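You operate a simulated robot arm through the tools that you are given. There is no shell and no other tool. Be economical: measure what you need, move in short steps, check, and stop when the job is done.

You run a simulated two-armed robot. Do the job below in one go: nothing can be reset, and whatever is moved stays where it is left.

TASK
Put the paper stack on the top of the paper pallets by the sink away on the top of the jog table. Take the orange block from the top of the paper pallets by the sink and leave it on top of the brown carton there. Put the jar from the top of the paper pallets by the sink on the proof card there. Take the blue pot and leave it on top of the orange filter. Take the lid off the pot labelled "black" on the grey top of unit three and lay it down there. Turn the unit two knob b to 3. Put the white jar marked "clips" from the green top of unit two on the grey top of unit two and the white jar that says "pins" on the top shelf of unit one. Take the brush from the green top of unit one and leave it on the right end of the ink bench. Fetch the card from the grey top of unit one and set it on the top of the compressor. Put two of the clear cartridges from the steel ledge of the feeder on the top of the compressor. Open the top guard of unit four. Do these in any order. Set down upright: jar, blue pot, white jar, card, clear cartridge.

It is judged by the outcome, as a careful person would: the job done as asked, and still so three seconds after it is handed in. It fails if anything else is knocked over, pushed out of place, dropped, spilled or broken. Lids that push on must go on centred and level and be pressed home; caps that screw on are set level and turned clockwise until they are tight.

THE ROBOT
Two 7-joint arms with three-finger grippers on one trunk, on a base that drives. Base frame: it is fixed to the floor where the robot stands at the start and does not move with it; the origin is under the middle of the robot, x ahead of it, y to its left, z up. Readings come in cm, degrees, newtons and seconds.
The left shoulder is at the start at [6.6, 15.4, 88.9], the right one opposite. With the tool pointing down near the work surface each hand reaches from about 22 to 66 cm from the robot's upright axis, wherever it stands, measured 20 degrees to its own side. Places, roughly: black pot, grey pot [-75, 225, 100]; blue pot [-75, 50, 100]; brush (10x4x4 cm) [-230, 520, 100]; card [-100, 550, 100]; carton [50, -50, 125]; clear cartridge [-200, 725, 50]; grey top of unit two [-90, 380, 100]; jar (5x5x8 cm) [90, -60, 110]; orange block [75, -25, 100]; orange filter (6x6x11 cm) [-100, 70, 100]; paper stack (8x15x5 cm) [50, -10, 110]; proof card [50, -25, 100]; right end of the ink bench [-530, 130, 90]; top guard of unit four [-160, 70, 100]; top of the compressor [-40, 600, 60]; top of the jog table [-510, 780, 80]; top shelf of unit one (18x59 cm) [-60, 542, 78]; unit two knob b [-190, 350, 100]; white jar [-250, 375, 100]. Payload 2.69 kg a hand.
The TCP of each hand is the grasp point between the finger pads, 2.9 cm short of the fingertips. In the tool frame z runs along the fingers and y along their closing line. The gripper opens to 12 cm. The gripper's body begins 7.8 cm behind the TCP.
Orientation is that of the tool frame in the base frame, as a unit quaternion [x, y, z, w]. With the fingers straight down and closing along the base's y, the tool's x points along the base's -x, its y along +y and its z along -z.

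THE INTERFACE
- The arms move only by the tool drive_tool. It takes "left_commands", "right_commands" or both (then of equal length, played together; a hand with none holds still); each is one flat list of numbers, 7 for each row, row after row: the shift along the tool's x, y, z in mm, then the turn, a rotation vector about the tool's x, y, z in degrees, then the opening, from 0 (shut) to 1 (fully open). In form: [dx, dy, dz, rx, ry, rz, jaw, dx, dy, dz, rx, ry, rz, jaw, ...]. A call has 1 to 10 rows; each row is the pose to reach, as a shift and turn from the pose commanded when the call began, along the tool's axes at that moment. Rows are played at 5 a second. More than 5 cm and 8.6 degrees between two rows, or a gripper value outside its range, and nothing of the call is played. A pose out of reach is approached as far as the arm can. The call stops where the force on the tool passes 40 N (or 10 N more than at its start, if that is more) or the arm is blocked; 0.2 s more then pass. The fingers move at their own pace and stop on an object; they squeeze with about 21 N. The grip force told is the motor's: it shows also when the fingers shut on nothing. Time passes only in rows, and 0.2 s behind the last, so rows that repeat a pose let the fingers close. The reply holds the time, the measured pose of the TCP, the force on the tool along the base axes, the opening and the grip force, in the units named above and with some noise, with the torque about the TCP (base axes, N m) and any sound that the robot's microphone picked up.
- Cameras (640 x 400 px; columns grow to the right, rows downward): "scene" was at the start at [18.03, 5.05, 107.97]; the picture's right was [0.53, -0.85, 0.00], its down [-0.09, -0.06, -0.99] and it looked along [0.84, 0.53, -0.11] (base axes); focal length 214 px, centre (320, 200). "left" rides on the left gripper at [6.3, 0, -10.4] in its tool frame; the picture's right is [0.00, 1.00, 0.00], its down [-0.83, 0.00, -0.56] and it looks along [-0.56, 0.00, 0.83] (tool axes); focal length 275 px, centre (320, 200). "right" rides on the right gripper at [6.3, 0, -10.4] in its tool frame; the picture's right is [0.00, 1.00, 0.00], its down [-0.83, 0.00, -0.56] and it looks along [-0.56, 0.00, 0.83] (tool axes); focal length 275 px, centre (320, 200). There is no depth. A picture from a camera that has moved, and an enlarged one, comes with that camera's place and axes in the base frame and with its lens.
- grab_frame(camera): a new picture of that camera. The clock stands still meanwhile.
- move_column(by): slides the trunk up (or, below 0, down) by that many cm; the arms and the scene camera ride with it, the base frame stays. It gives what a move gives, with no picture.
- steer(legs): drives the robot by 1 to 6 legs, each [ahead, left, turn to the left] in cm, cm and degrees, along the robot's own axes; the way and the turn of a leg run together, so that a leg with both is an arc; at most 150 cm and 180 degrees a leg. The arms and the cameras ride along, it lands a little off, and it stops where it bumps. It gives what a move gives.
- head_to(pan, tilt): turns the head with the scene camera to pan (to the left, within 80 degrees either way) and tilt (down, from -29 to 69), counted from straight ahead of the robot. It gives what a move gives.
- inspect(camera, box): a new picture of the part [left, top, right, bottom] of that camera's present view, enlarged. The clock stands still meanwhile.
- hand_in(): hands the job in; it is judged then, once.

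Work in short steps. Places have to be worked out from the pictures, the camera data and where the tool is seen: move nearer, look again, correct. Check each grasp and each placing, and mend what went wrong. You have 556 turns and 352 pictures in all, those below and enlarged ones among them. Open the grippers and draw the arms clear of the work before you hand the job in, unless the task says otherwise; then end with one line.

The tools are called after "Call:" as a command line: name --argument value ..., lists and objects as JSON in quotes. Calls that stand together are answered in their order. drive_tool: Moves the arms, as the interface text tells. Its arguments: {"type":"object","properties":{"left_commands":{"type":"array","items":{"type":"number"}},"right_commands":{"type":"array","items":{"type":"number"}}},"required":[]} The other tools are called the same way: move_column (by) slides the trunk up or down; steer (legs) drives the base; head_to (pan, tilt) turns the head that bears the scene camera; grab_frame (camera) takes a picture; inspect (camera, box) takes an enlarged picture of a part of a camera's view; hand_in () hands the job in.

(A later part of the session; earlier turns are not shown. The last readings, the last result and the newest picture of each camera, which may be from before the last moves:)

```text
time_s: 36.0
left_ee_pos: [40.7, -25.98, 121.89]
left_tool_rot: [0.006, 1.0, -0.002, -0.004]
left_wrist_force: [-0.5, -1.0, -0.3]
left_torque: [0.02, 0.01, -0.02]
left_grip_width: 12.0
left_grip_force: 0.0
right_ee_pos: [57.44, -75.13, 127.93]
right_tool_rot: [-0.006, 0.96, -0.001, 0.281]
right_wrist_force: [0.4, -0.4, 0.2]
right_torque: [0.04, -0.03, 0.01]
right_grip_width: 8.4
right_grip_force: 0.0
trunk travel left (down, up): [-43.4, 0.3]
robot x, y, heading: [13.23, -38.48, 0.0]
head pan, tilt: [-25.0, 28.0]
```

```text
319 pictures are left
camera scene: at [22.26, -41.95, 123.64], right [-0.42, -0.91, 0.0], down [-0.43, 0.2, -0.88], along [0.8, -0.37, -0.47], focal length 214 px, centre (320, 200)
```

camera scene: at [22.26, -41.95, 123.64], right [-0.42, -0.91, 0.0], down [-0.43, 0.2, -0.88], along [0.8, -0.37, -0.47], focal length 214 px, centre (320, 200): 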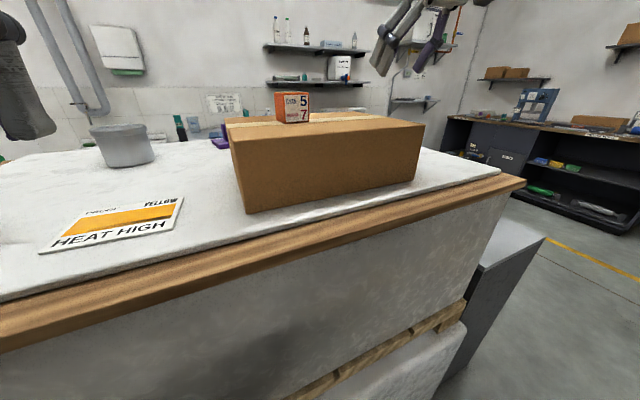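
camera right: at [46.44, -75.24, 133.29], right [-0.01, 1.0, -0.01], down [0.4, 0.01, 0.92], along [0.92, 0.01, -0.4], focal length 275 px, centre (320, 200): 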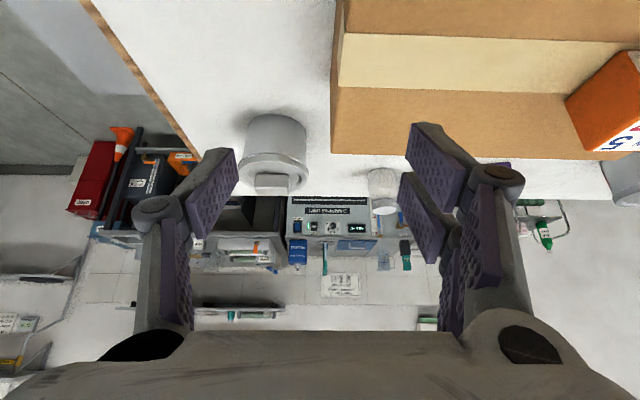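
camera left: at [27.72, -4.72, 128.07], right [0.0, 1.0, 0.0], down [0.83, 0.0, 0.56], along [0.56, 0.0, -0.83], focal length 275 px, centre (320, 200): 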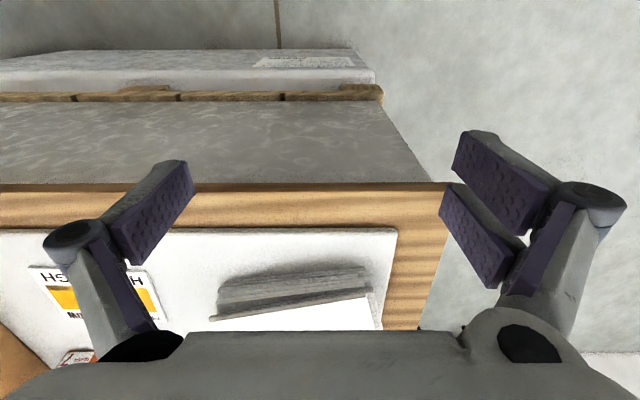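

Call:
inspect --camera "right" --box '[300, 120, 460, 220]'

```text
4.00 times, centred on (380, 170) of right
camera zoom: at [46.44, -75.24, 133.29], right [-0.01, 1.0, -0.01], down [0.4, 0.01, 0.92], along [0.92, 0.01, -0.4], focal length 1101 px, centre (80, 320)
```

zoom: 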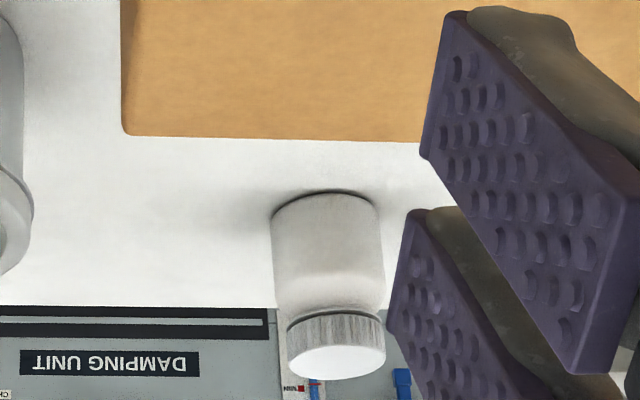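

The jar (screw cap, 5 cm body) stands at about (90,-63.8). I pitch the hand to ~52° and approach over the carton.

Call:
drive_tool --right_commands '[-8, 40, 5, 0, -7, 0, 0.7, -16, 80, 10, 0, -14, 0, 0.7, -22, 113, 14, 0, -20, 0, 0.7, -43, 113, 43, 0, -20, 0, 0.7, -64, 113, 72, 0, -20, 0, 0.7, -85, 113, 101, 0, -20, 0, 0.7, -105, 113, 144, 0, -20, 0, 0.7]'

Call:
grab_frame --camera "right"

Call:
grab_frame --camera "scene"

```text
time_s: 37.6
left_ee_pos: [40.78, -26.08, 121.77]
left_tool_rot: [0.007, 1.0, -0.003, -0.006]
left_wrist_force: [0.3, 0.6, -0.1]
left_torque: [0.03, 0.03, 0.0]
left_grip_width: 12.01
left_grip_force: 0.1
right_ee_pos: [74.19, -63.52, 121.48]
right_tool_rot: [-0.006, 0.896, 0.0, 0.443]
right_wrist_force: [0.7, -0.9, 0.4]
right_torque: [0.01, -0.01, -0.04]
right_grip_width: 8.38
right_grip_force: 0.1
trunk travel left (down, up): [-43.4, 0.3]
robot x, y, heading: [13.41, -38.25, -0.0]
head pan, tilt: [-25.0, 28.0]
```

```text
317 pictures are left
camera right: at [62.07, -63.8, 122.64], right [-0.01, 1.0, -0.01], down [0.06, 0.01, 1.0], along [1.0, 0.01, -0.06], focal length 275 px, centre (320, 200)
```

right: 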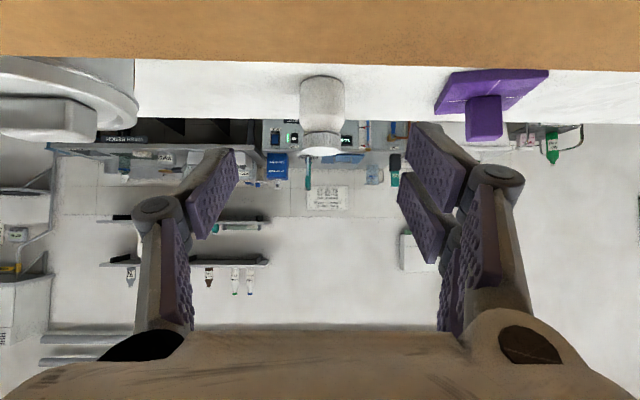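

```text
316 pictures are left
camera scene: at [22.43, -41.9, 123.61], right [-0.42, -0.91, 0.0], down [-0.43, 0.2, -0.88], along [0.8, -0.37, -0.47], focal length 214 px, centre (320, 200)
```

scene: 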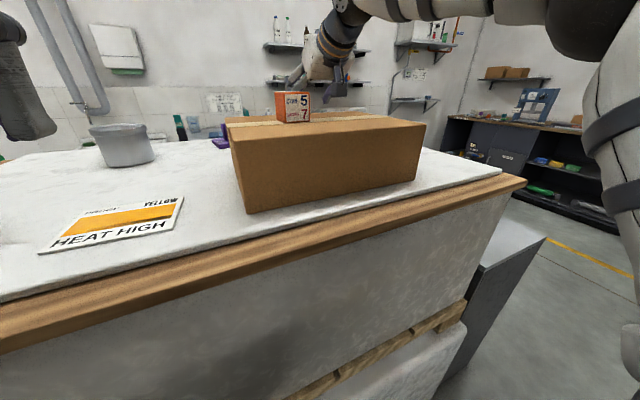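

Aligned in y. Advance straight to the jar, then check before closing.

Call:
drive_tool --right_commands '[-7, 0, 46, 0, 0, 0, 0.7, -14, 0, 92, 0, 0, 0, 0.7, -21, 0, 138, 0, 0, 0, 0.7, -27, 0, 180, 0, 0, 0, 0.7]'

Call:
grab_frame --camera "right"

```text
time_s: 38.2
left_ee_pos: [40.49, -26.04, 121.89]
left_tool_rot: [0.006, 1.0, -0.002, -0.004]
left_wrist_force: [0.5, -0.5, 0.4]
left_torque: [0.0, -0.02, -0.04]
left_grip_width: 12.01
left_grip_force: 0.0
right_ee_pos: [81.81, -63.36, 117.94]
right_tool_rot: [-0.006, 0.893, 0.001, 0.45]
right_wrist_force: [-4.7, 2.5, 11.5]
right_torque: [0.11, 1.41, -0.37]
right_grip_width: 8.37
right_grip_force: 0.0
right hand out of reach, approached as far as the arm can: row 3
trunk travel left (down, up): [-43.4, 0.3]
robot x, y, heading: [13.57, -38.47, -0.2]
head pan, tilt: [-25.0, 28.0]
stopped in row 3 (right hand): the force on the tool passed its limit at 60 N (the readings are from after the stop); the commanded pose is now the measured one
```

```text
315 pictures are left
camera right: at [69.71, -63.55, 119.14], right [-0.01, 1.0, -0.01], down [0.05, 0.01, 1.0], along [1.0, 0.01, -0.05], focal length 275 px, centre (320, 200)
```

right: 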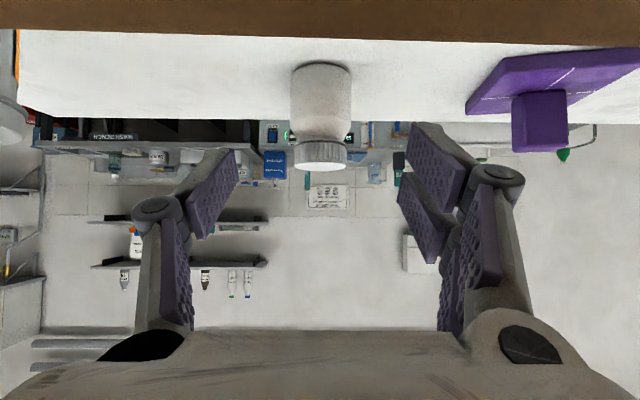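

Something touched (probably the hand's underside on the carton edge). Retreat a bit and check the carton.

Call:
drive_tool --right_commands '[-10, 0, -30, 0, 0, 0, 0.7, -25, 0, -70, 0, 0, 0, 0.7]'

Call:
grab_frame --camera "scene"

Call:
grab_frame --camera "right"

```text
time_s: 38.9
left_ee_pos: [40.4, -25.99, 121.86]
left_tool_rot: [0.005, 1.0, -0.002, -0.005]
left_wrist_force: [-0.5, -0.2, 0.3]
left_torque: [0.0, -0.01, -0.02]
left_grip_width: 12.01
left_grip_force: 0.0
right_ee_pos: [77.74, -63.55, 124.0]
right_tool_rot: [-0.006, 0.894, -0.001, 0.449]
right_wrist_force: [-0.1, 0.5, -0.1]
right_torque: [0.01, -0.02, 0.0]
right_grip_width: 8.36
right_grip_force: 0.1
trunk travel left (down, up): [-43.4, 0.3]
robot x, y, heading: [13.37, -38.52, -0.1]
head pan, tilt: [-25.0, 28.0]
```

```text
314 pictures are left
camera scene: at [22.16, -41.91, 123.66], right [-0.42, -0.91, 0.0], down [-0.42, 0.2, -0.88], along [0.8, -0.37, -0.47], focal length 214 px, centre (320, 200)
```

scene: 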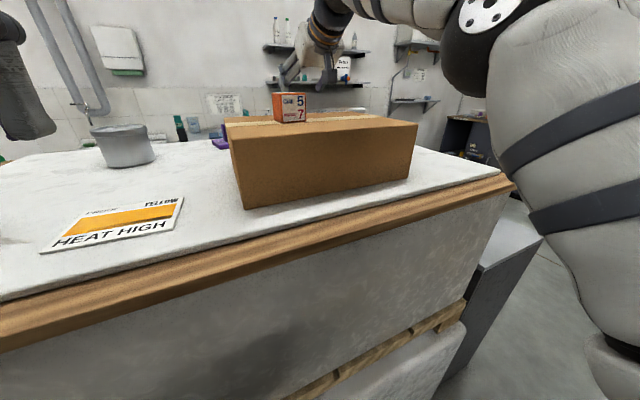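

```text
313 pictures are left
camera right: at [65.63, -63.81, 125.08], right [-0.01, 1.0, -0.01], down [0.05, 0.01, 1.0], along [1.0, 0.01, -0.05], focal length 275 px, centre (320, 200)
```

right: 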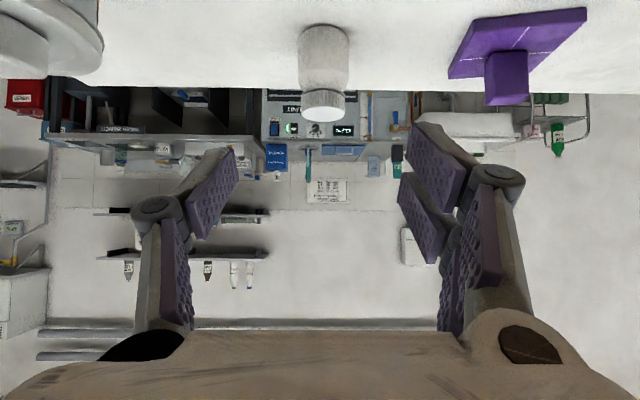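

The carton slid by about 1 cm only; still fine. The front reach falls ~8 cm short, so I'll turn the robot left so that the right shoulder comes nearer the table. First retract the right hand.

Call:
drive_tool --right_commands '[14, 0, -45, 0, 0, 0, 0.7, 38, 0, -84, 0, 0, 0, 0.7, 64, 0, -123, 0, 0, 0, 0.7, 90, 0, -161, 0, 0, 0, 0.7, 116, 0, -199, 0, 0, 0, 0.7, 142, 0, -237, 0, 0, 0, 0.7, 167, 0, -274, 0, 0, 0, 0.7]'

Call:
drive_tool --left_commands '[40, 0, 0, 0, 0, 0, 1, 80, 0, 0, 0, 0, 0, 1, 120, 0, 0, 0, 0, 0, 1]'

Call:
steer --legs '[[-6, 0, 0], [0, 0, 50]]'

Call:
grab_frame --camera "right"

```text
time_s: 40.5
left_ee_pos: [40.65, -26.12, 121.82]
left_tool_rot: [0.007, 1.0, -0.002, -0.004]
left_wrist_force: [-0.7, 0.1, -0.4]
left_torque: [-0.02, 0.01, 0.02]
left_grip_width: 12.03
left_grip_force: 0.1
right_ee_pos: [45.75, -63.71, 126.96]
right_tool_rot: [-0.005, 0.893, -0.001, 0.449]
right_wrist_force: [-1.3, 0.0, 0.7]
right_torque: [0.03, -0.04, -0.03]
right_grip_width: 8.41
right_grip_force: 0.0
trunk travel left (down, up): [-43.4, 0.3]
robot x, y, heading: [13.56, -38.18, -0.1]
head pan, tilt: [-25.0, 28.0]
```

```text
time_s: 41.2
left_ee_pos: [28.56, -25.99, 121.95]
left_tool_rot: [0.006, 1.0, -0.001, -0.005]
left_wrist_force: [0.2, -0.2, -0.2]
left_torque: [0.04, -0.04, 0.02]
left_grip_width: 11.99
left_grip_force: 0.1
right_ee_pos: [45.95, -63.82, 126.84]
right_tool_rot: [-0.006, 0.893, 0.0, 0.449]
right_wrist_force: [0.7, -0.5, 0.1]
right_torque: [0.02, 0.01, 0.01]
right_grip_width: 8.41
right_grip_force: 0.0
trunk travel left (down, up): [-43.4, 0.3]
robot x, y, heading: [13.52, -38.24, 0.0]
head pan, tilt: [-25.0, 28.0]
```

```text
time_s: 44.5
left_ee_pos: [7.67, -18.63, 122.05]
left_tool_rot: [-0.418, 0.908, -0.004, -0.004]
left_wrist_force: [0.0, 0.5, 0.7]
left_torque: [0.0, 0.02, 0.01]
left_grip_width: 11.97
left_grip_force: 0.1
right_ee_pos: [47.88, -29.8, 126.82]
right_tool_rot: [-0.383, 0.808, 0.19, 0.406]
right_wrist_force: [1.1, 0.2, 0.3]
right_torque: [-0.01, 0.0, -0.02]
right_grip_width: 8.39
right_grip_force: 0.0
trunk travel left (down, up): [-43.4, 0.3]
robot x, y, heading: [7.67, -38.49, 50.1]
head pan, tilt: [-25.0, 28.0]
```

```text
312 pictures are left
camera right: at [40.15, -39.16, 128.03], right [-0.78, 0.63, -0.01], down [0.03, 0.05, 1.0], along [0.63, 0.77, -0.05], focal length 275 px, centre (320, 200)
```

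right: 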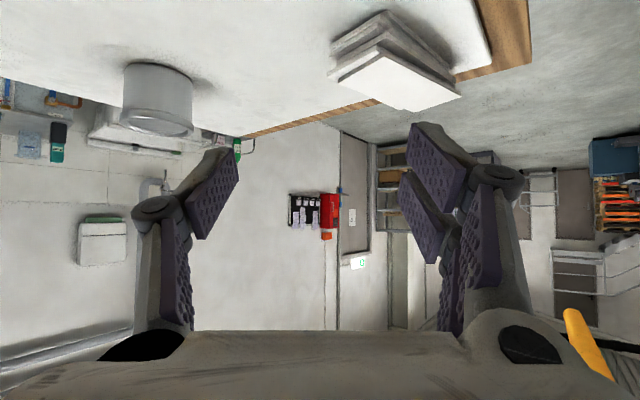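

Now shift the base 10 cm in -y and up to the table.

Call:
steer --legs '[[-7.66, -6.43, 0], [4.5, -5.4, 0]]'

```text
time_s: 46.5
left_ee_pos: [11.81, -28.49, 122.21]
left_tool_rot: [-0.414, 0.91, -0.008, 0.006]
left_wrist_force: [0.4, 0.4, -0.1]
left_torque: [-0.01, 0.0, -0.01]
left_grip_width: 12.0
left_grip_force: 0.0
right_ee_pos: [51.58, -39.63, 128.02]
right_tool_rot: [-0.385, 0.801, 0.183, 0.42]
right_wrist_force: [0.3, -1.1, 0.6]
right_torque: [-0.01, 0.0, 0.04]
right_grip_width: 8.4
right_grip_force: 0.1
trunk travel left (down, up): [-43.4, 0.3]
robot x, y, heading: [13.49, -48.33, 50.0]
head pan, tilt: [-25.0, 28.0]
stopped in leg 2: the robot was blocked; the commanded pose is now the measured one
```

Right shoulder now nearer. Yaw the right hand back by 50° while moving it to y≈-64 (above the carton height).

Call:
drive_tool --right_commands '[18, -26, -25, 6.7, 0, 4.9, 0.7, 36, -51, -50, 13.3, 0, 9.8, 0.7, 53, -77, -75, 20, 0, 14.6, 0.7, 71, -103, -100, 26.7, 0, 19.5, 0.7, 89, -128, -125, 33.3, 0, 24.4, 0.7, 107, -154, -150, 40, 0, 29.3, 0.7]'

Call:
grab_frame --camera "right"

```text
time_s: 48.1
left_ee_pos: [11.67, -27.99, 121.81]
left_tool_rot: [-0.414, 0.91, -0.012, 0.005]
left_wrist_force: [0.2, -0.1, 0.0]
left_torque: [0.03, 0.0, 0.02]
left_grip_width: 12.01
left_grip_force: 0.1
right_ee_pos: [65.98, -50.06, 128.32]
right_tool_rot: [-0.049, 0.855, -0.032, 0.515]
right_wrist_force: [-0.7, -0.6, 0.8]
right_torque: [-0.03, -0.01, 0.03]
right_grip_width: 8.4
right_grip_force: 0.1
right hand out of reach, approached as far as the arm can: row 3, 4, 5, 6
trunk travel left (down, up): [-43.4, 0.3]
robot x, y, heading: [14.07, -48.4, 49.7]
head pan, tilt: [-25.0, 28.0]
stopped in row 6 (right hand): the arm was blocked; the commanded pose is now the measured one
```

```text
311 pictures are left
camera right: at [53.76, -50.81, 127.67], right [-0.05, 0.99, -0.11], down [-0.11, 0.1, 0.99], along [0.99, 0.07, 0.1], focal length 275 px, centre (320, 200)
```

right: 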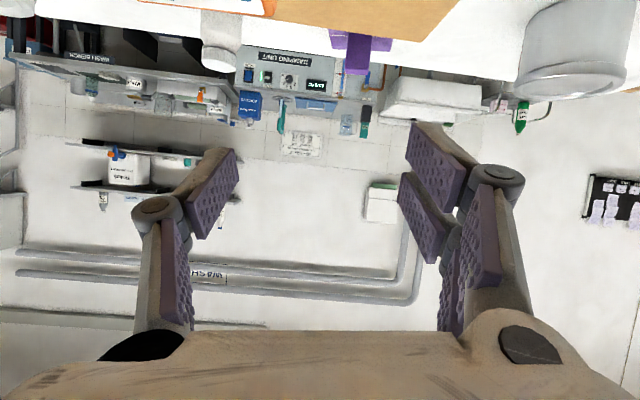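

The hand ended at (66,-50,128) because my waypoint was too close to the shoulder. I move out to about (75,-64,126) and level it.

Call:
drive_tool --right_commands '[-2, -35, 22, 0, 2.5, 1.7, 0.7, -4, -70, 45, 0, 5, 3.4, 0.7, -6, -105, 67, 0, 7.5, 5.2, 0.7, -8, -140, 90, 0, 10, 6.9, 0.7]'

Call:
grab_frame --camera "right"

Call:
head_to --pan -70 --tilt 22

Call:
grab_frame --camera "scene"

```text
time_s: 48.7
left_ee_pos: [11.71, -28.05, 121.87]
left_tool_rot: [-0.415, 0.91, -0.011, 0.005]
left_wrist_force: [0.0, 0.2, 0.6]
left_torque: [0.02, 0.03, 0.0]
left_grip_width: 11.99
left_grip_force: 0.1
right_ee_pos: [67.52, -52.56, 132.2]
right_tool_rot: [-0.07, 0.841, -0.051, 0.535]
right_wrist_force: [-0.3, -0.2, 0.2]
right_torque: [-0.01, 0.01, -0.02]
right_grip_width: 8.39
right_grip_force: 0.1
right hand out of reach, approached as far as the arm can: row 1, 2
trunk travel left (down, up): [-43.4, 0.3]
robot x, y, heading: [13.66, -48.77, 49.6]
head pan, tilt: [-25.0, 28.0]
stopped in row 3 (right hand): the arm was blocked; the commanded pose is now the measured one
```

```text
310 pictures are left
camera right: at [55.39, -53.64, 130.93], right [-0.06, 0.98, -0.17], down [-0.16, 0.15, 0.98], along [0.99, 0.09, 0.14], focal length 275 px, centre (320, 200)
```

right: 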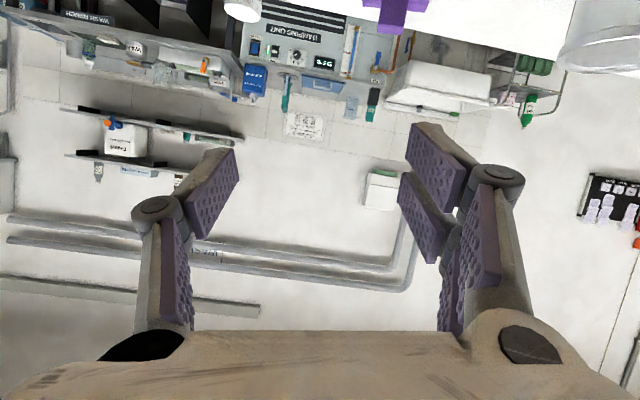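

```text
time_s: 49.8
left_ee_pos: [11.72, -28.12, 121.94]
left_tool_rot: [-0.415, 0.91, -0.011, 0.006]
left_wrist_force: [0.8, -0.3, -1.2]
left_torque: [0.01, -0.02, 0.0]
left_grip_width: 12.02
left_grip_force: 0.1
right_ee_pos: [67.65, -52.51, 131.93]
right_tool_rot: [-0.071, 0.841, -0.051, 0.534]
right_wrist_force: [-0.1, 0.3, -1.2]
right_torque: [0.0, -0.01, 0.0]
right_grip_width: 8.39
right_grip_force: 0.0
trunk travel left (down, up): [-43.4, 0.3]
robot x, y, heading: [14.41, -48.36, 50.1]
head pan, tilt: [-70.0, 22.0]
```

```text
309 pictures are left
camera scene: at [20.22, -50.19, 124.81], right [-0.35, -0.94, 0.0], down [-0.33, 0.12, -0.94], along [0.88, -0.32, -0.35], focal length 214 px, centre (320, 200)
```

scene: 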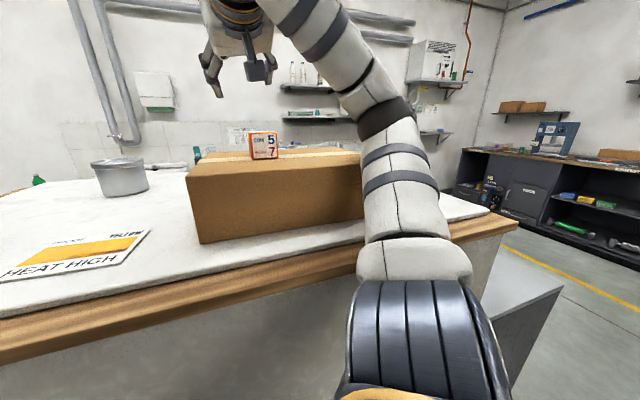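

The arm isn't extended; it's likely a joint-limit path issue. I try going outward and down while levelling the roll.

Call:
drive_tool --right_commands '[9, -10, 33, 0, 2, 3, 0.7, 18, -22, 66, 0, 5, 6, 0.7, 27, -35, 98, 0, 10, 10.5, 0.7]'

Call:
grab_frame --camera "scene"

```text
time_s: 50.6
left_ee_pos: [11.74, -28.05, 121.84]
left_tool_rot: [-0.414, 0.91, -0.012, 0.004]
left_wrist_force: [-0.5, 0.1, 0.8]
left_torque: [0.02, 0.01, 0.02]
left_grip_width: 11.98
left_grip_force: 0.0
right_ee_pos: [71.84, -51.83, 131.28]
right_tool_rot: [-0.042, 0.848, -0.044, 0.526]
right_wrist_force: [0.9, -0.1, -0.5]
right_torque: [-0.01, 0.0, -0.03]
right_grip_width: 8.41
right_grip_force: 0.0
trunk travel left (down, up): [-43.4, 0.3]
robot x, y, heading: [14.05, -48.18, 49.7]
head pan, tilt: [-70.0, 22.0]
stopped in row 3 (right hand): the arm was blocked; the commanded pose is now the measured one
```

```text
308 pictures are left
camera scene: at [20.33, -50.05, 124.78], right [-0.35, -0.94, 0.0], down [-0.33, 0.12, -0.94], along [0.88, -0.33, -0.35], focal length 214 px, centre (320, 200)
```

scene: 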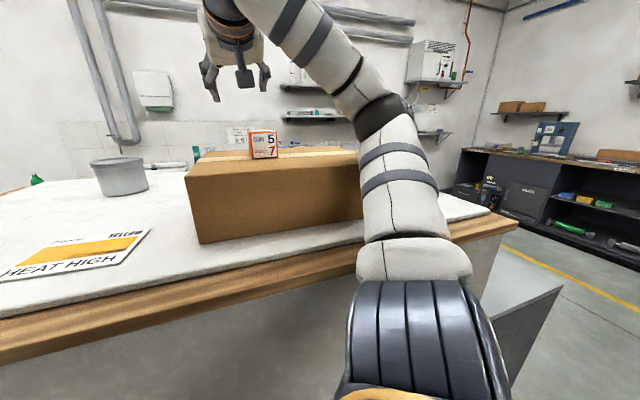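

The upper arm now runs close to the carton's end; I undo this path, retracting the hand up and back.

Call:
drive_tool --right_commands '[10, 15, -45, 0, 0, 0, 0.7, 20, 30, -90, 0, 0, 0, 0.7, 30, 45, -130, 0, 0, 0, 0.7, 40, 60, -170, 0, 0, 0, 0.7, 50, 60, -200, 0, 0, 0, 0.7]'

Call:
grab_frame --camera "scene"

```text
time_s: 51.8
left_ee_pos: [14.21, -28.7, 121.96]
left_tool_rot: [-0.416, 0.91, -0.005, -0.004]
left_wrist_force: [-0.3, 0.5, 0.7]
left_torque: [0.02, 0.01, -0.02]
left_grip_width: 12.0
left_grip_force: 0.1
right_ee_pos: [61.28, -40.72, 132.49]
right_tool_rot: [-0.039, 0.859, -0.038, 0.509]
right_wrist_force: [0.6, 0.6, -0.8]
right_torque: [-0.03, 0.0, -0.02]
right_grip_width: 8.4
right_grip_force: 0.0
right hand out of reach, approached as far as the arm can: row 2, 3, 4, 5
trunk travel left (down, up): [-43.4, 0.3]
robot x, y, heading: [14.11, -48.39, 49.6]
head pan, tilt: [-70.0, 22.0]
```

```text
307 pictures are left
camera scene: at [22.88, -50.77, 124.57], right [-0.35, -0.94, 0.0], down [-0.35, 0.13, -0.93], along [0.87, -0.32, -0.37], focal length 214 px, centre (320, 200)
```

scene: 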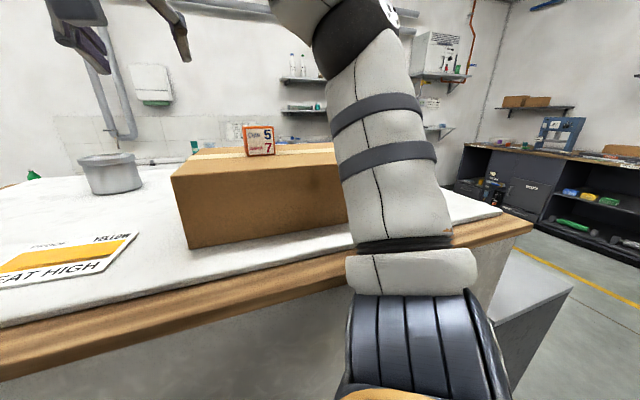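

Carton still fine. I back off from the table, turn to face it and move right to inspect the right end of the pallets.

Call:
steer --legs '[[-22, 26, 0], [0, 0, -50], [0, -70, 0]]'

Call:
head_to --pan 0 --tilt 25

Call:
grab_frame --camera "scene"

```text
time_s: 62.1
left_ee_pos: [-4.65, -106.41, 121.93]
left_tool_rot: [0.003, 1.0, -0.002, -0.005]
left_wrist_force: [-0.2, 0.6, 0.8]
left_torque: [0.03, 0.0, 0.01]
left_grip_width: 12.01
left_grip_force: 0.0
right_ee_pos: [16.72, -149.89, 132.57]
right_tool_rot: [0.324, 0.796, -0.247, 0.447]
right_wrist_force: [0.3, 0.0, 0.4]
right_torque: [0.0, 0.01, 0.01]
right_grip_width: 8.41
right_grip_force: 0.0
trunk travel left (down, up): [-43.4, 0.3]
robot x, y, heading: [-19.58, -118.42, 0.5]
head pan, tilt: [-70.0, 22.0]
```

```text
time_s: 63.5
left_ee_pos: [-4.64, -106.22, 122.1]
left_tool_rot: [0.003, 1.0, -0.001, -0.006]
left_wrist_force: [0.0, 0.2, -0.3]
left_torque: [0.01, -0.01, -0.02]
left_grip_width: 12.02
left_grip_force: 0.1
right_ee_pos: [16.9, -149.91, 132.59]
right_tool_rot: [0.324, 0.796, -0.248, 0.448]
right_wrist_force: [0.2, 0.9, 0.5]
right_torque: [0.01, -0.01, -0.01]
right_grip_width: 8.41
right_grip_force: 0.0
trunk travel left (down, up): [-43.4, 0.3]
robot x, y, heading: [-19.58, -118.84, 0.4]
head pan, tilt: [0.0, 25.0]
```

```text
306 pictures are left
camera scene: at [-10.0, -118.49, 124.12], right [0.0, -1.0, 0.0], down [-0.42, 0.0, -0.91], along [0.91, 0.0, -0.42], focal length 214 px, centre (320, 200)
```

scene: 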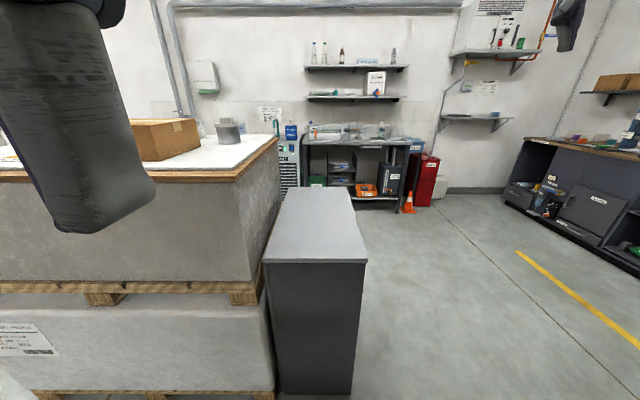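

A cabinet blocks the right end, but there's much room behind the pallets. I drive around to the right-rear to look there; first pull the right hand in.

Call:
steer --legs '[[0, -56, 0], [130, 0, 0], [0, 0, 90]]'

Call:
grab_frame --camera "scene"

```text
time_s: 67.2
left_ee_pos: [-4.39, -149.42, 121.97]
left_tool_rot: [0.005, 1.0, -0.002, -0.005]
left_wrist_force: [-0.7, -0.2, 0.7]
left_torque: [-0.08, 0.03, -0.03]
left_grip_width: 11.98
left_grip_force: 0.2
right_ee_pos: [16.9, -193.12, 132.57]
right_tool_rot: [0.327, 0.795, -0.248, 0.446]
right_wrist_force: [0.6, 0.7, 0.0]
right_torque: [-0.03, -0.02, -0.02]
right_grip_width: 8.39
right_grip_force: 0.1
trunk travel left (down, up): [-43.4, 0.3]
robot x, y, heading: [-19.69, -161.53, -0.2]
head pan, tilt: [0.0, 25.0]
stopped in leg 1: the robot was blocked; the commanded pose is now the measured one
```

```text
305 pictures are left
camera scene: at [-9.75, -161.54, 124.11], right [0.0, -1.0, 0.0], down [-0.42, 0.0, -0.91], along [0.91, 0.0, -0.42], focal length 214 px, centre (320, 200)
```

scene: 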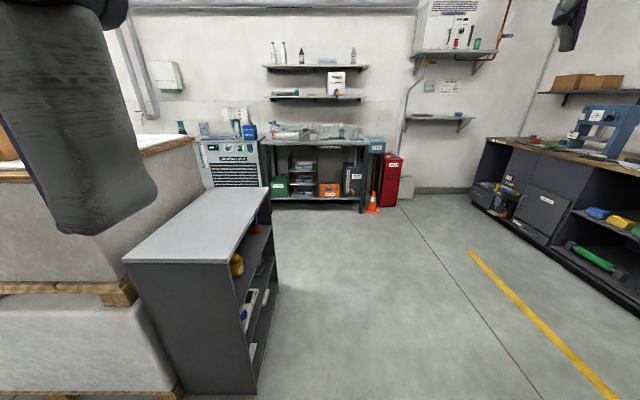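

Call:
head_to --pan -75 --tilt 35

Call:
grab_frame --camera "scene"

Call:
grab_frame --camera "right"

```text
time_s: 68.6
left_ee_pos: [-4.39, -149.49, 122.02]
left_tool_rot: [0.005, 1.0, -0.001, -0.005]
left_wrist_force: [-0.6, -1.0, -0.5]
left_torque: [0.04, 0.0, -0.01]
left_grip_width: 11.99
left_grip_force: 0.1
right_ee_pos: [16.89, -193.19, 132.64]
right_tool_rot: [0.327, 0.796, -0.248, 0.445]
right_wrist_force: [0.5, 0.2, 0.2]
right_torque: [0.01, 0.0, 0.02]
right_grip_width: 8.41
right_grip_force: 0.1
trunk travel left (down, up): [-43.4, 0.3]
robot x, y, heading: [-19.45, -161.89, -0.0]
head pan, tilt: [-75.0, 35.0]
```

```text
304 pictures are left
camera scene: at [-16.67, -170.19, 122.54], right [-0.97, -0.26, 0.0], down [-0.15, 0.55, -0.82], along [0.21, -0.79, -0.57], focal length 214 px, centre (320, 200)
```

scene: 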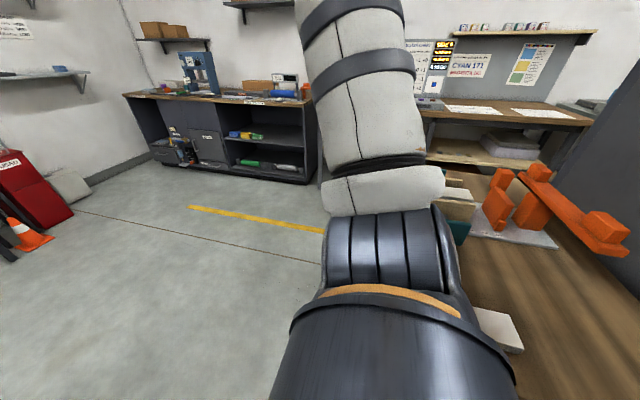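

```text
303 pictures are left
camera right: at [8.62, -184.26, 132.07], right [0.74, 0.66, -0.11], down [0.02, 0.13, 0.99], along [0.67, -0.73, 0.09], focal length 275 px, centre (320, 200)
```

right: 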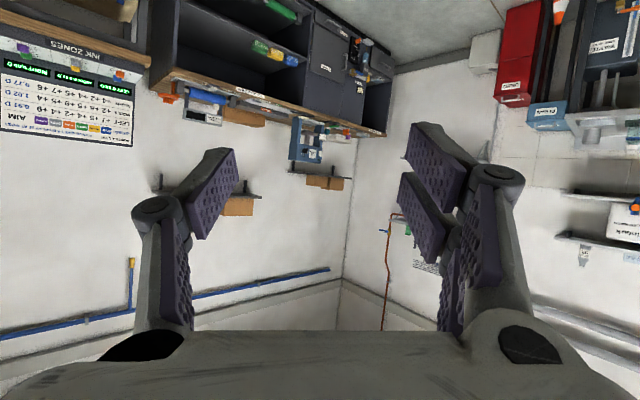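

A bench with orange items is on my right behind; I go forward 25 first, then right, then along.

Call:
steer --legs '[[28, 0, 0], [0, -22, 0], [100, 0, 0], [30, 0, 90]]'

Call:
head_to --pan 0 --tilt 25

Call:
grab_frame --camera "scene"

```text
time_s: 81.1
left_ee_pos: [115.31, -149.46, 122.06]
left_tool_rot: [-0.701, 0.714, -0.005, -0.002]
left_wrist_force: [-0.2, -0.2, 0.5]
left_torque: [0.02, -0.02, 0.0]
left_grip_width: 12.0
left_grip_force: 0.0
right_ee_pos: [159.18, -128.58, 132.58]
right_tool_rot: [-0.328, 0.795, 0.138, 0.491]
right_wrist_force: [-0.9, 0.5, -0.1]
right_torque: [0.01, 0.01, 0.03]
right_grip_width: 8.39
right_grip_force: 0.0
trunk travel left (down, up): [-43.4, 0.3]
robot x, y, heading: [127.9, -164.78, 89.8]
head pan, tilt: [-75.0, 35.0]
cut short: leg 4
```

```text
time_s: 82.6
left_ee_pos: [115.53, -149.38, 122.05]
left_tool_rot: [-0.701, 0.713, -0.004, -0.002]
left_wrist_force: [-0.2, 0.2, 0.5]
left_torque: [-0.02, -0.01, 0.0]
left_grip_width: 12.02
left_grip_force: 0.1
right_ee_pos: [159.22, -128.41, 132.5]
right_tool_rot: [-0.329, 0.795, 0.138, 0.491]
right_wrist_force: [0.4, 0.6, 0.2]
right_torque: [0.03, 0.0, 0.01]
right_grip_width: 8.39
right_grip_force: 0.1
trunk travel left (down, up): [-43.4, 0.3]
robot x, y, heading: [127.6, -164.59, 89.6]
head pan, tilt: [0.0, 25.0]
```

```text
302 pictures are left
camera scene: at [127.59, -154.63, 124.12], right [1.0, -0.01, 0.0], down [0.0, -0.42, -0.91], along [0.0, 0.91, -0.42], focal length 214 px, centre (320, 200)
```

scene: 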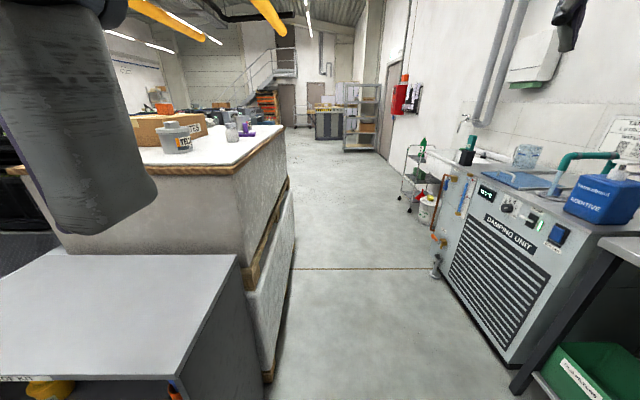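

The corridor behind the pallets is free (table back edge x≈104). I drive along it and turn to face the table near the jar.

Call:
steer --legs '[[85, -9, 0], [0, 0, 90]]'

Call:
grab_frame --camera "scene"

Call:
grab_frame --camera "right"

```text
time_s: 90.9
left_ee_pos: [121.75, -92.42, 121.93]
left_tool_rot: [1.0, -0.009, 0.006, -0.001]
left_wrist_force: [0.3, 0.4, -0.1]
left_torque: [0.0, 0.03, 0.0]
left_grip_width: 12.01
left_grip_force: 0.0
right_ee_pos: [100.77, -48.61, 132.47]
right_tool_rot: [0.795, -0.33, -0.444, -0.249]
right_wrist_force: [-0.3, -0.5, 0.1]
right_torque: [-0.03, 0.0, 0.05]
right_grip_width: 8.38
right_grip_force: 0.0
trunk travel left (down, up): [-43.4, 0.3]
robot x, y, heading: [136.67, -79.95, 179.8]
head pan, tilt: [0.0, 25.0]
```

```text
301 pictures are left
camera scene: at [127.02, -79.96, 124.12], right [0.01, 1.0, 0.0], down [0.42, 0.0, -0.91], along [-0.91, 0.01, -0.42], focal length 214 px, centre (320, 200)
```

scene: 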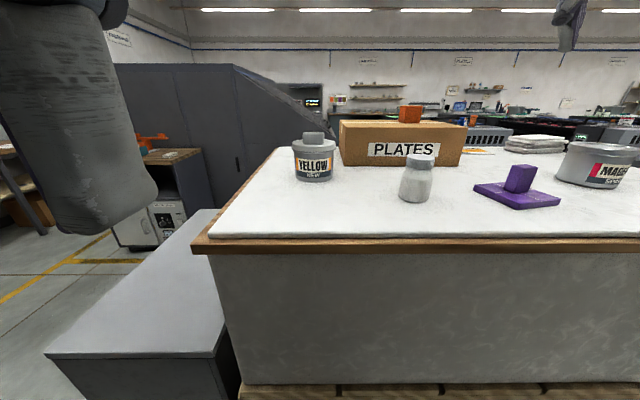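

```text
300 pictures are left
camera right: at [108.88, -57.72, 132.08], right [-0.74, -0.66, -0.11], down [-0.02, -0.13, 0.99], along [-0.67, 0.74, 0.09], focal length 275 px, centre (320, 200)
```

right: 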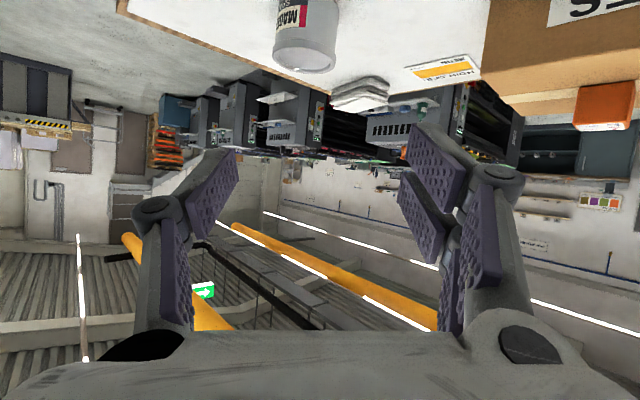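

The jar reads about (92,-63.5). I bring the right hand to a vertical pose above it.

Call:
drive_tool --right_commands '[9, 19, -2, -3.41, 6.08, -4.52, 0.7, 19, 38, -3, -6.82, 12.16, -9.04, 0.7, 28, 57, -5, -10.23, 18.23, -13.57, 0.7, 38, 76, -6, -13.64, 24.3, -18.1, 0.7, 47, 96, -8, -17.06, 30.4, -22.6, 0.7, 57, 115, -9, -20.5, 36.5, -27.1, 0.7, 66, 134, -11, -23.9, 42.5, -31.7, 0.7, 76, 153, -12, -27.3, 48.6, -36.2, 0.7, 85, 172, -14, -30.7, 54.7, -40.7, 0.7]'

Call:
grab_frame --camera "right"

```text
time_s: 92.9
left_ee_pos: [121.58, -92.3, 121.94]
left_tool_rot: [1.0, -0.01, 0.005, -0.002]
left_wrist_force: [0.2, 0.5, 0.0]
left_torque: [-0.01, 0.01, -0.02]
left_grip_width: 12.0
left_grip_force: 0.0
right_ee_pos: [90.08, -63.87, 118.31]
right_tool_rot: [0.999, -0.031, -0.036, -0.021]
right_wrist_force: [0.5, 0.7, 0.0]
right_torque: [-0.02, 0.0, 0.01]
right_grip_width: 8.39
right_grip_force: 0.0
right hand out of reach, approached as far as the arm can: row 8, 9
trunk travel left (down, up): [-43.4, 0.3]
robot x, y, heading: [136.84, -80.22, 179.9]
head pan, tilt: [0.0, 25.0]
```

```text
299 pictures are left
camera right: at [96.92, -64.65, 128.2], right [-0.06, -1.0, -0.04], down [-0.79, 0.02, 0.61], along [-0.61, 0.07, -0.79], focal length 275 px, centre (320, 200)
```

right: 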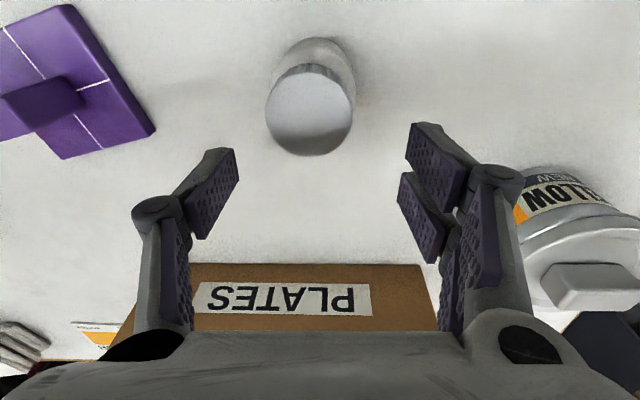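

Jar is at about (93,-63.5), between the fingers in y. I shift 2.8 cm toward me, descend to z≈112, and close.

Call:
drive_tool --right_commands '[14, -3, 0, 0, 2, -1.7, 0.7, 28, -3, 0, 0, 4, -3.5, 0.7, 28, -3, 32, 0, 4, -3.5, 0.7, 28, -3, 62, 0, 4, -3.5, 0.7, 28, -3, 62, 0, 4, -3.5, 0.7]'

Call:
grab_frame --camera "right"

```text
time_s: 94.1
left_ee_pos: [121.71, -92.34, 122.09]
left_tool_rot: [1.0, -0.009, 0.005, -0.002]
left_wrist_force: [0.1, -0.9, -0.4]
left_torque: [0.02, 0.01, 0.05]
left_grip_width: 11.99
left_grip_force: 0.0
right_ee_pos: [92.38, -63.37, 112.03]
right_tool_rot: [1.0, -0.002, -0.001, -0.021]
right_wrist_force: [0.0, -1.0, -0.5]
right_torque: [-0.01, 0.0, 0.0]
right_grip_width: 8.42
right_grip_force: 0.0
trunk travel left (down, up): [-43.4, 0.3]
robot x, y, heading: [137.29, -80.17, 179.7]
head pan, tilt: [0.0, 25.0]
```

```text
298 pictures are left
camera right: at [98.7, -63.79, 122.33], right [0.0, -1.0, -0.04], down [-0.83, -0.02, 0.56], along [-0.56, 0.04, -0.83], focal length 275 px, centre (320, 200)
```

right: 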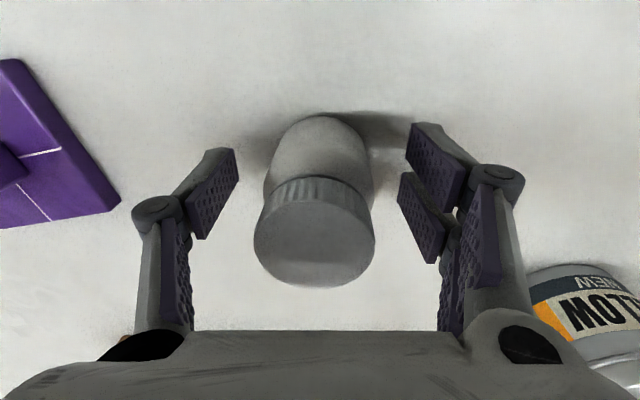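

Well placed; close and lift gently.

Call:
drive_tool --right_commands '[0, 0, 0, 0, 0, 0, 0.4, 0, 0, 0, 0, 0, 0, 0.2, 0, 0, 0, 0, 0, 0, 0.2, 0, 0, 0, 0, 0, 0, 0.2]'

Call:
grab_frame --camera "right"

```text
time_s: 95.1
left_ee_pos: [121.77, -92.43, 122.09]
left_tool_rot: [1.0, -0.01, 0.005, -0.001]
left_wrist_force: [-0.3, -0.4, 0.3]
left_torque: [0.02, 0.03, -0.03]
left_grip_width: 11.99
left_grip_force: 0.1
right_ee_pos: [92.39, -63.38, 111.95]
right_tool_rot: [1.0, -0.002, 0.0, -0.021]
right_wrist_force: [-0.9, -0.2, 1.4]
right_torque: [-0.07, 0.04, -0.01]
right_grip_width: 4.89
right_grip_force: 20.7
trunk travel left (down, up): [-43.4, 0.3]
robot x, y, heading: [137.01, -80.62, 179.7]
head pan, tilt: [0.0, 25.0]
```

```text
297 pictures are left
camera right: at [98.68, -63.81, 122.34], right [0.0, -1.0, -0.04], down [-0.83, -0.02, 0.56], along [-0.56, 0.04, -0.83], focal length 275 px, centre (320, 200)
```

right: 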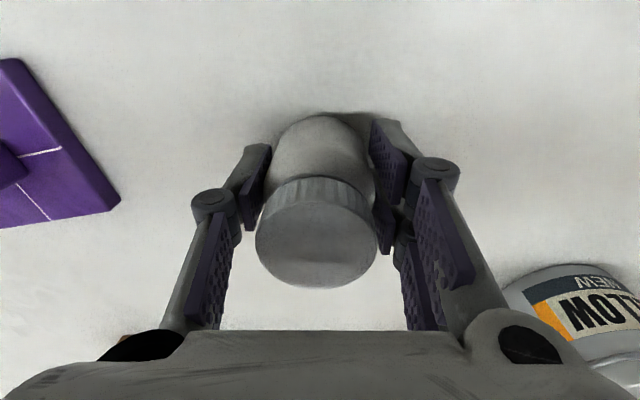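

Gripped at 4.9 cm. Lift 10 cm.

Call:
drive_tool --right_commands '[0, 0, -5, 0, 0, 0, 0, 0, 0, -20, 0, 0, 0, 0, 5, 0, -50, 0, 0, 0, 0, 20, 0, -80, 0, 0, 0, 0, 40, 0, -110, 0, 0, 0, 0]'

Call:
grab_frame --camera "right"

```text
time_s: 96.3
left_ee_pos: [121.84, -92.33, 122.05]
left_tool_rot: [1.0, -0.01, 0.005, -0.002]
left_wrist_force: [0.3, -0.4, -0.5]
left_torque: [-0.03, 0.01, 0.0]
left_grip_width: 12.01
left_grip_force: 0.0
right_ee_pos: [95.83, -63.72, 121.92]
right_tool_rot: [1.0, -0.003, 0.0, -0.022]
right_wrist_force: [0.8, 0.5, -0.9]
right_torque: [0.0, -0.01, -0.02]
right_grip_width: 4.88
right_grip_force: 21.3
right hand out of reach, approached as far as the arm can: row 5
trunk travel left (down, up): [-43.4, 0.3]
robot x, y, heading: [137.07, -80.36, 179.6]
head pan, tilt: [0.0, 25.0]
```

```text
296 pictures are left
camera right: at [102.03, -64.16, 132.3], right [0.0, -1.0, -0.04], down [-0.83, -0.02, 0.56], along [-0.56, 0.04, -0.83], focal length 275 px, centre (320, 200)
```

right: 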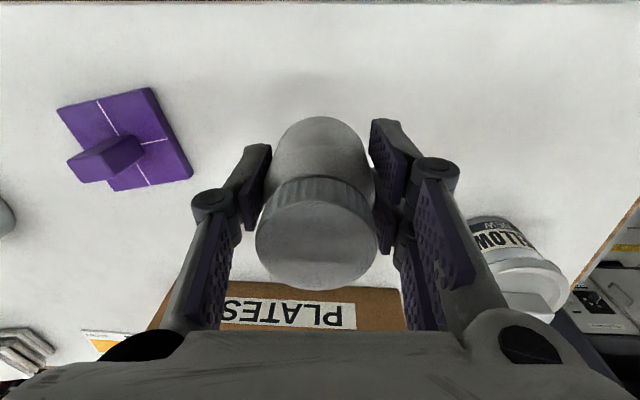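

Jar held. I'll turn around in the corridor and drive round the left end to the front of the pallets.

Call:
steer --legs '[[-10, 0, 0], [0, 0, 180], [0, 135, 0]]'

Call:
grab_frame --camera "scene"

```text
time_s: 115.0
left_ee_pos: [159.21, 67.19, 121.95]
left_tool_rot: [-0.003, 1.0, -0.001, -0.005]
left_wrist_force: [-0.2, 0.0, 0.2]
left_torque: [-0.02, -0.01, 0.03]
left_grip_width: 11.99
left_grip_force: 0.1
right_ee_pos: [185.72, 39.05, 121.86]
right_tool_rot: [-0.01, 1.0, -0.021, 0.001]
right_wrist_force: [0.4, -0.3, -1.5]
right_torque: [0.01, 0.02, 0.0]
right_grip_width: 4.86
right_grip_force: 20.9
trunk travel left (down, up): [-43.4, 0.3]
robot x, y, heading: [144.37, 54.48, 0.9]
head pan, tilt: [0.0, 25.0]
```

```text
295 pictures are left
camera scene: at [153.96, 54.97, 124.12], right [0.02, -1.0, 0.0], down [-0.42, -0.01, -0.91], along [0.91, 0.02, -0.42], focal length 214 px, centre (320, 200)
```

scene: 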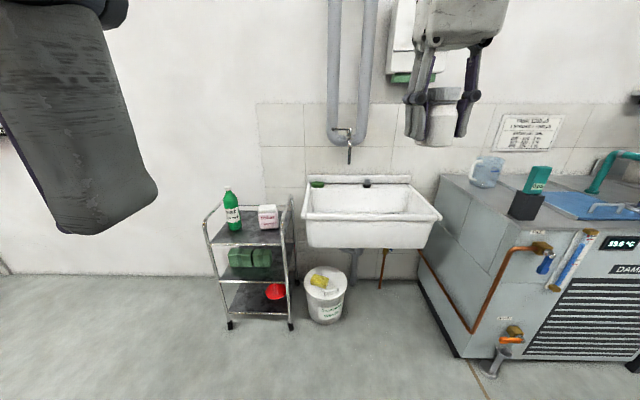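

Reverse past the left end, then right and forward to the front of the table.

Call:
steer --legs '[[-148, 0, -0.9], [0, -70, 0], [14, 0, 0]]'

Call:
head_to --pan -15 --tilt 35

Call:
grab_frame --camera "scene"

Call:
grab_frame --camera "right"

```text
time_s: 128.7
left_ee_pos: [24.27, -4.74, 121.92]
left_tool_rot: [0.008, 1.0, -0.002, -0.006]
left_wrist_force: [0.8, 0.9, 1.1]
left_torque: [0.0, 0.04, 0.0]
left_grip_width: 11.97
left_grip_force: 0.1
right_ee_pos: [50.14, -33.27, 121.85]
right_tool_rot: [0.002, 1.0, -0.02, 0.001]
right_wrist_force: [-0.3, -0.2, -1.4]
right_torque: [0.03, 0.03, -0.03]
right_grip_width: 4.9
right_grip_force: 20.4
trunk travel left (down, up): [-43.4, 0.3]
robot x, y, heading: [9.04, -16.68, -0.4]
head pan, tilt: [0.0, 25.0]
```

```text
time_s: 129.5
left_ee_pos: [24.22, -4.79, 121.87]
left_tool_rot: [0.01, 1.0, -0.003, -0.006]
left_wrist_force: [-0.3, -0.1, 0.8]
left_torque: [0.01, -0.01, 0.03]
left_grip_width: 12.0
left_grip_force: 0.1
right_ee_pos: [50.22, -33.49, 121.82]
right_tool_rot: [0.003, 1.0, -0.021, 0.001]
right_wrist_force: [0.3, 0.0, -1.4]
right_torque: [-0.01, 0.01, 0.02]
right_grip_width: 4.9
right_grip_force: 20.7
trunk travel left (down, up): [-43.4, 0.3]
robot x, y, heading: [8.99, -16.85, -0.1]
head pan, tilt: [-15.0, 35.0]
```

```text
294 pictures are left
camera scene: at [18.02, -18.99, 122.54], right [-0.26, -0.96, 0.0], down [-0.55, 0.15, -0.82], along [0.79, -0.22, -0.57], focal length 214 px, centre (320, 200)
```

scene: 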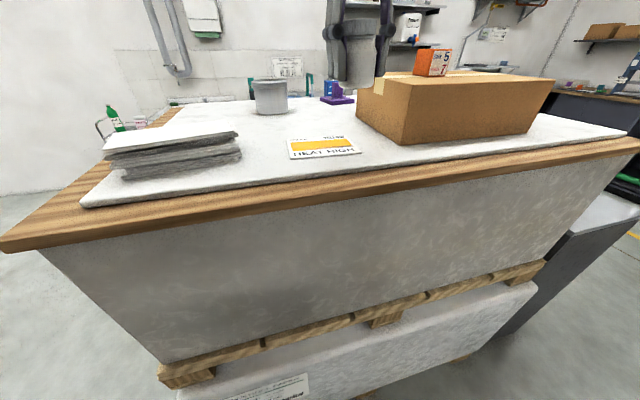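

```text
293 pictures are left
camera right: at [43.83, -32.98, 132.28], right [0.0, 1.0, -0.04], down [0.83, 0.02, 0.56], along [0.56, -0.03, -0.83], focal length 275 px, centre (320, 200)
```

right: 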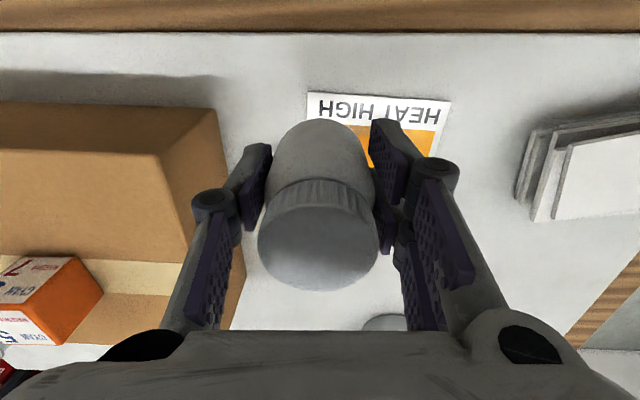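

Card spans x 49–57, y -35..-23. I move the jar over its centre (53.2,-29) and lower.

Call:
drive_tool --right_commands '[-15, 24, 0, 0, 0, 0, 0, -30, 45, 0, 0, 0, 0, 0, -30, 46, 30, 0, 0, 0, 0, -30, 47, 60, 0, 0, 0, 0, -30, 47, 85, 0, 0, 0, 0]'

Call:
inspect --camera "right" --box '[200, 40, 520, 240]'

Call:
inspect --camera "scene" --box '[220, 50, 460, 200]'

```text
time_s: 130.7
left_ee_pos: [24.27, -4.59, 121.95]
left_tool_rot: [0.008, 1.0, -0.002, -0.005]
left_wrist_force: [0.2, -0.1, -0.4]
left_torque: [0.01, 0.02, 0.03]
left_grip_width: 12.02
left_grip_force: 0.1
right_ee_pos: [53.33, -29.06, 113.12]
right_tool_rot: [0.002, 1.0, -0.021, 0.001]
right_wrist_force: [0.9, -0.8, -0.8]
right_torque: [0.02, 0.04, 0.02]
right_grip_width: 4.88
right_grip_force: 20.9
right hand out of reach, approached as far as the arm can: row 1, 2
trunk travel left (down, up): [-43.4, 0.3]
robot x, y, heading: [8.92, -16.93, -0.1]
head pan, tilt: [-15.0, 35.0]
```

```text
2.00 times, centred on (360, 140) of right
camera zoom: at [46.96, -28.61, 123.55], right [0.0, 1.0, -0.04], down [0.83, 0.02, 0.56], along [0.56, -0.03, -0.83], focal length 551 px, centre (240, 320)
```

zoom: 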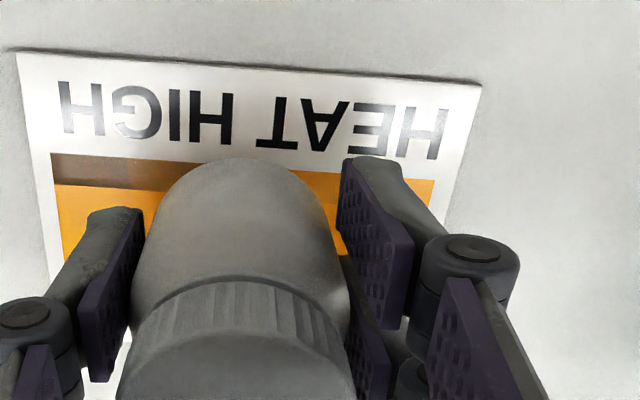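

```text
2.67 times, centred on (340, 125) of scene
camera zoom: at [18.1, -18.97, 122.53], right [-0.26, -0.96, 0.0], down [-0.55, 0.15, -0.82], along [0.79, -0.22, -0.57], focal length 572 px, centre (267, 400)
```

zoom: 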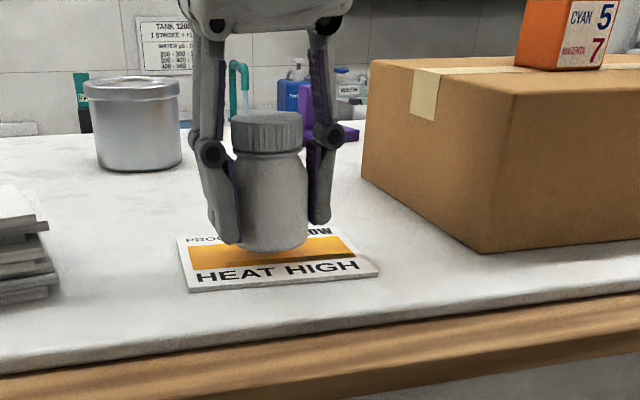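

Well centred over the card. Lower the last bit until contact.

Call:
drive_tool --right_commands '[0, 0, 4, 0, 0, 0, 0, 0, 0, 8, 0, 0, 0, 0, 0, 0, 11, 0, 0, 0, 0]'

```text
time_s: 131.5
left_ee_pos: [24.14, -4.67, 122.05]
left_tool_rot: [0.009, 1.0, -0.002, -0.005]
left_wrist_force: [-0.6, -1.4, 0.3]
left_torque: [-0.01, -0.01, -0.01]
left_grip_width: 11.99
left_grip_force: 0.0
right_ee_pos: [53.28, -29.07, 112.38]
right_tool_rot: [0.003, 1.0, -0.021, 0.004]
right_wrist_force: [3.6, -0.6, 11.3]
right_torque: [0.25, -0.11, -0.02]
right_grip_width: 4.88
right_grip_force: 21.3
trunk travel left (down, up): [-43.4, 0.3]
robot x, y, heading: [9.26, -17.04, -0.4]
head pan, tilt: [-15.0, 35.0]
```

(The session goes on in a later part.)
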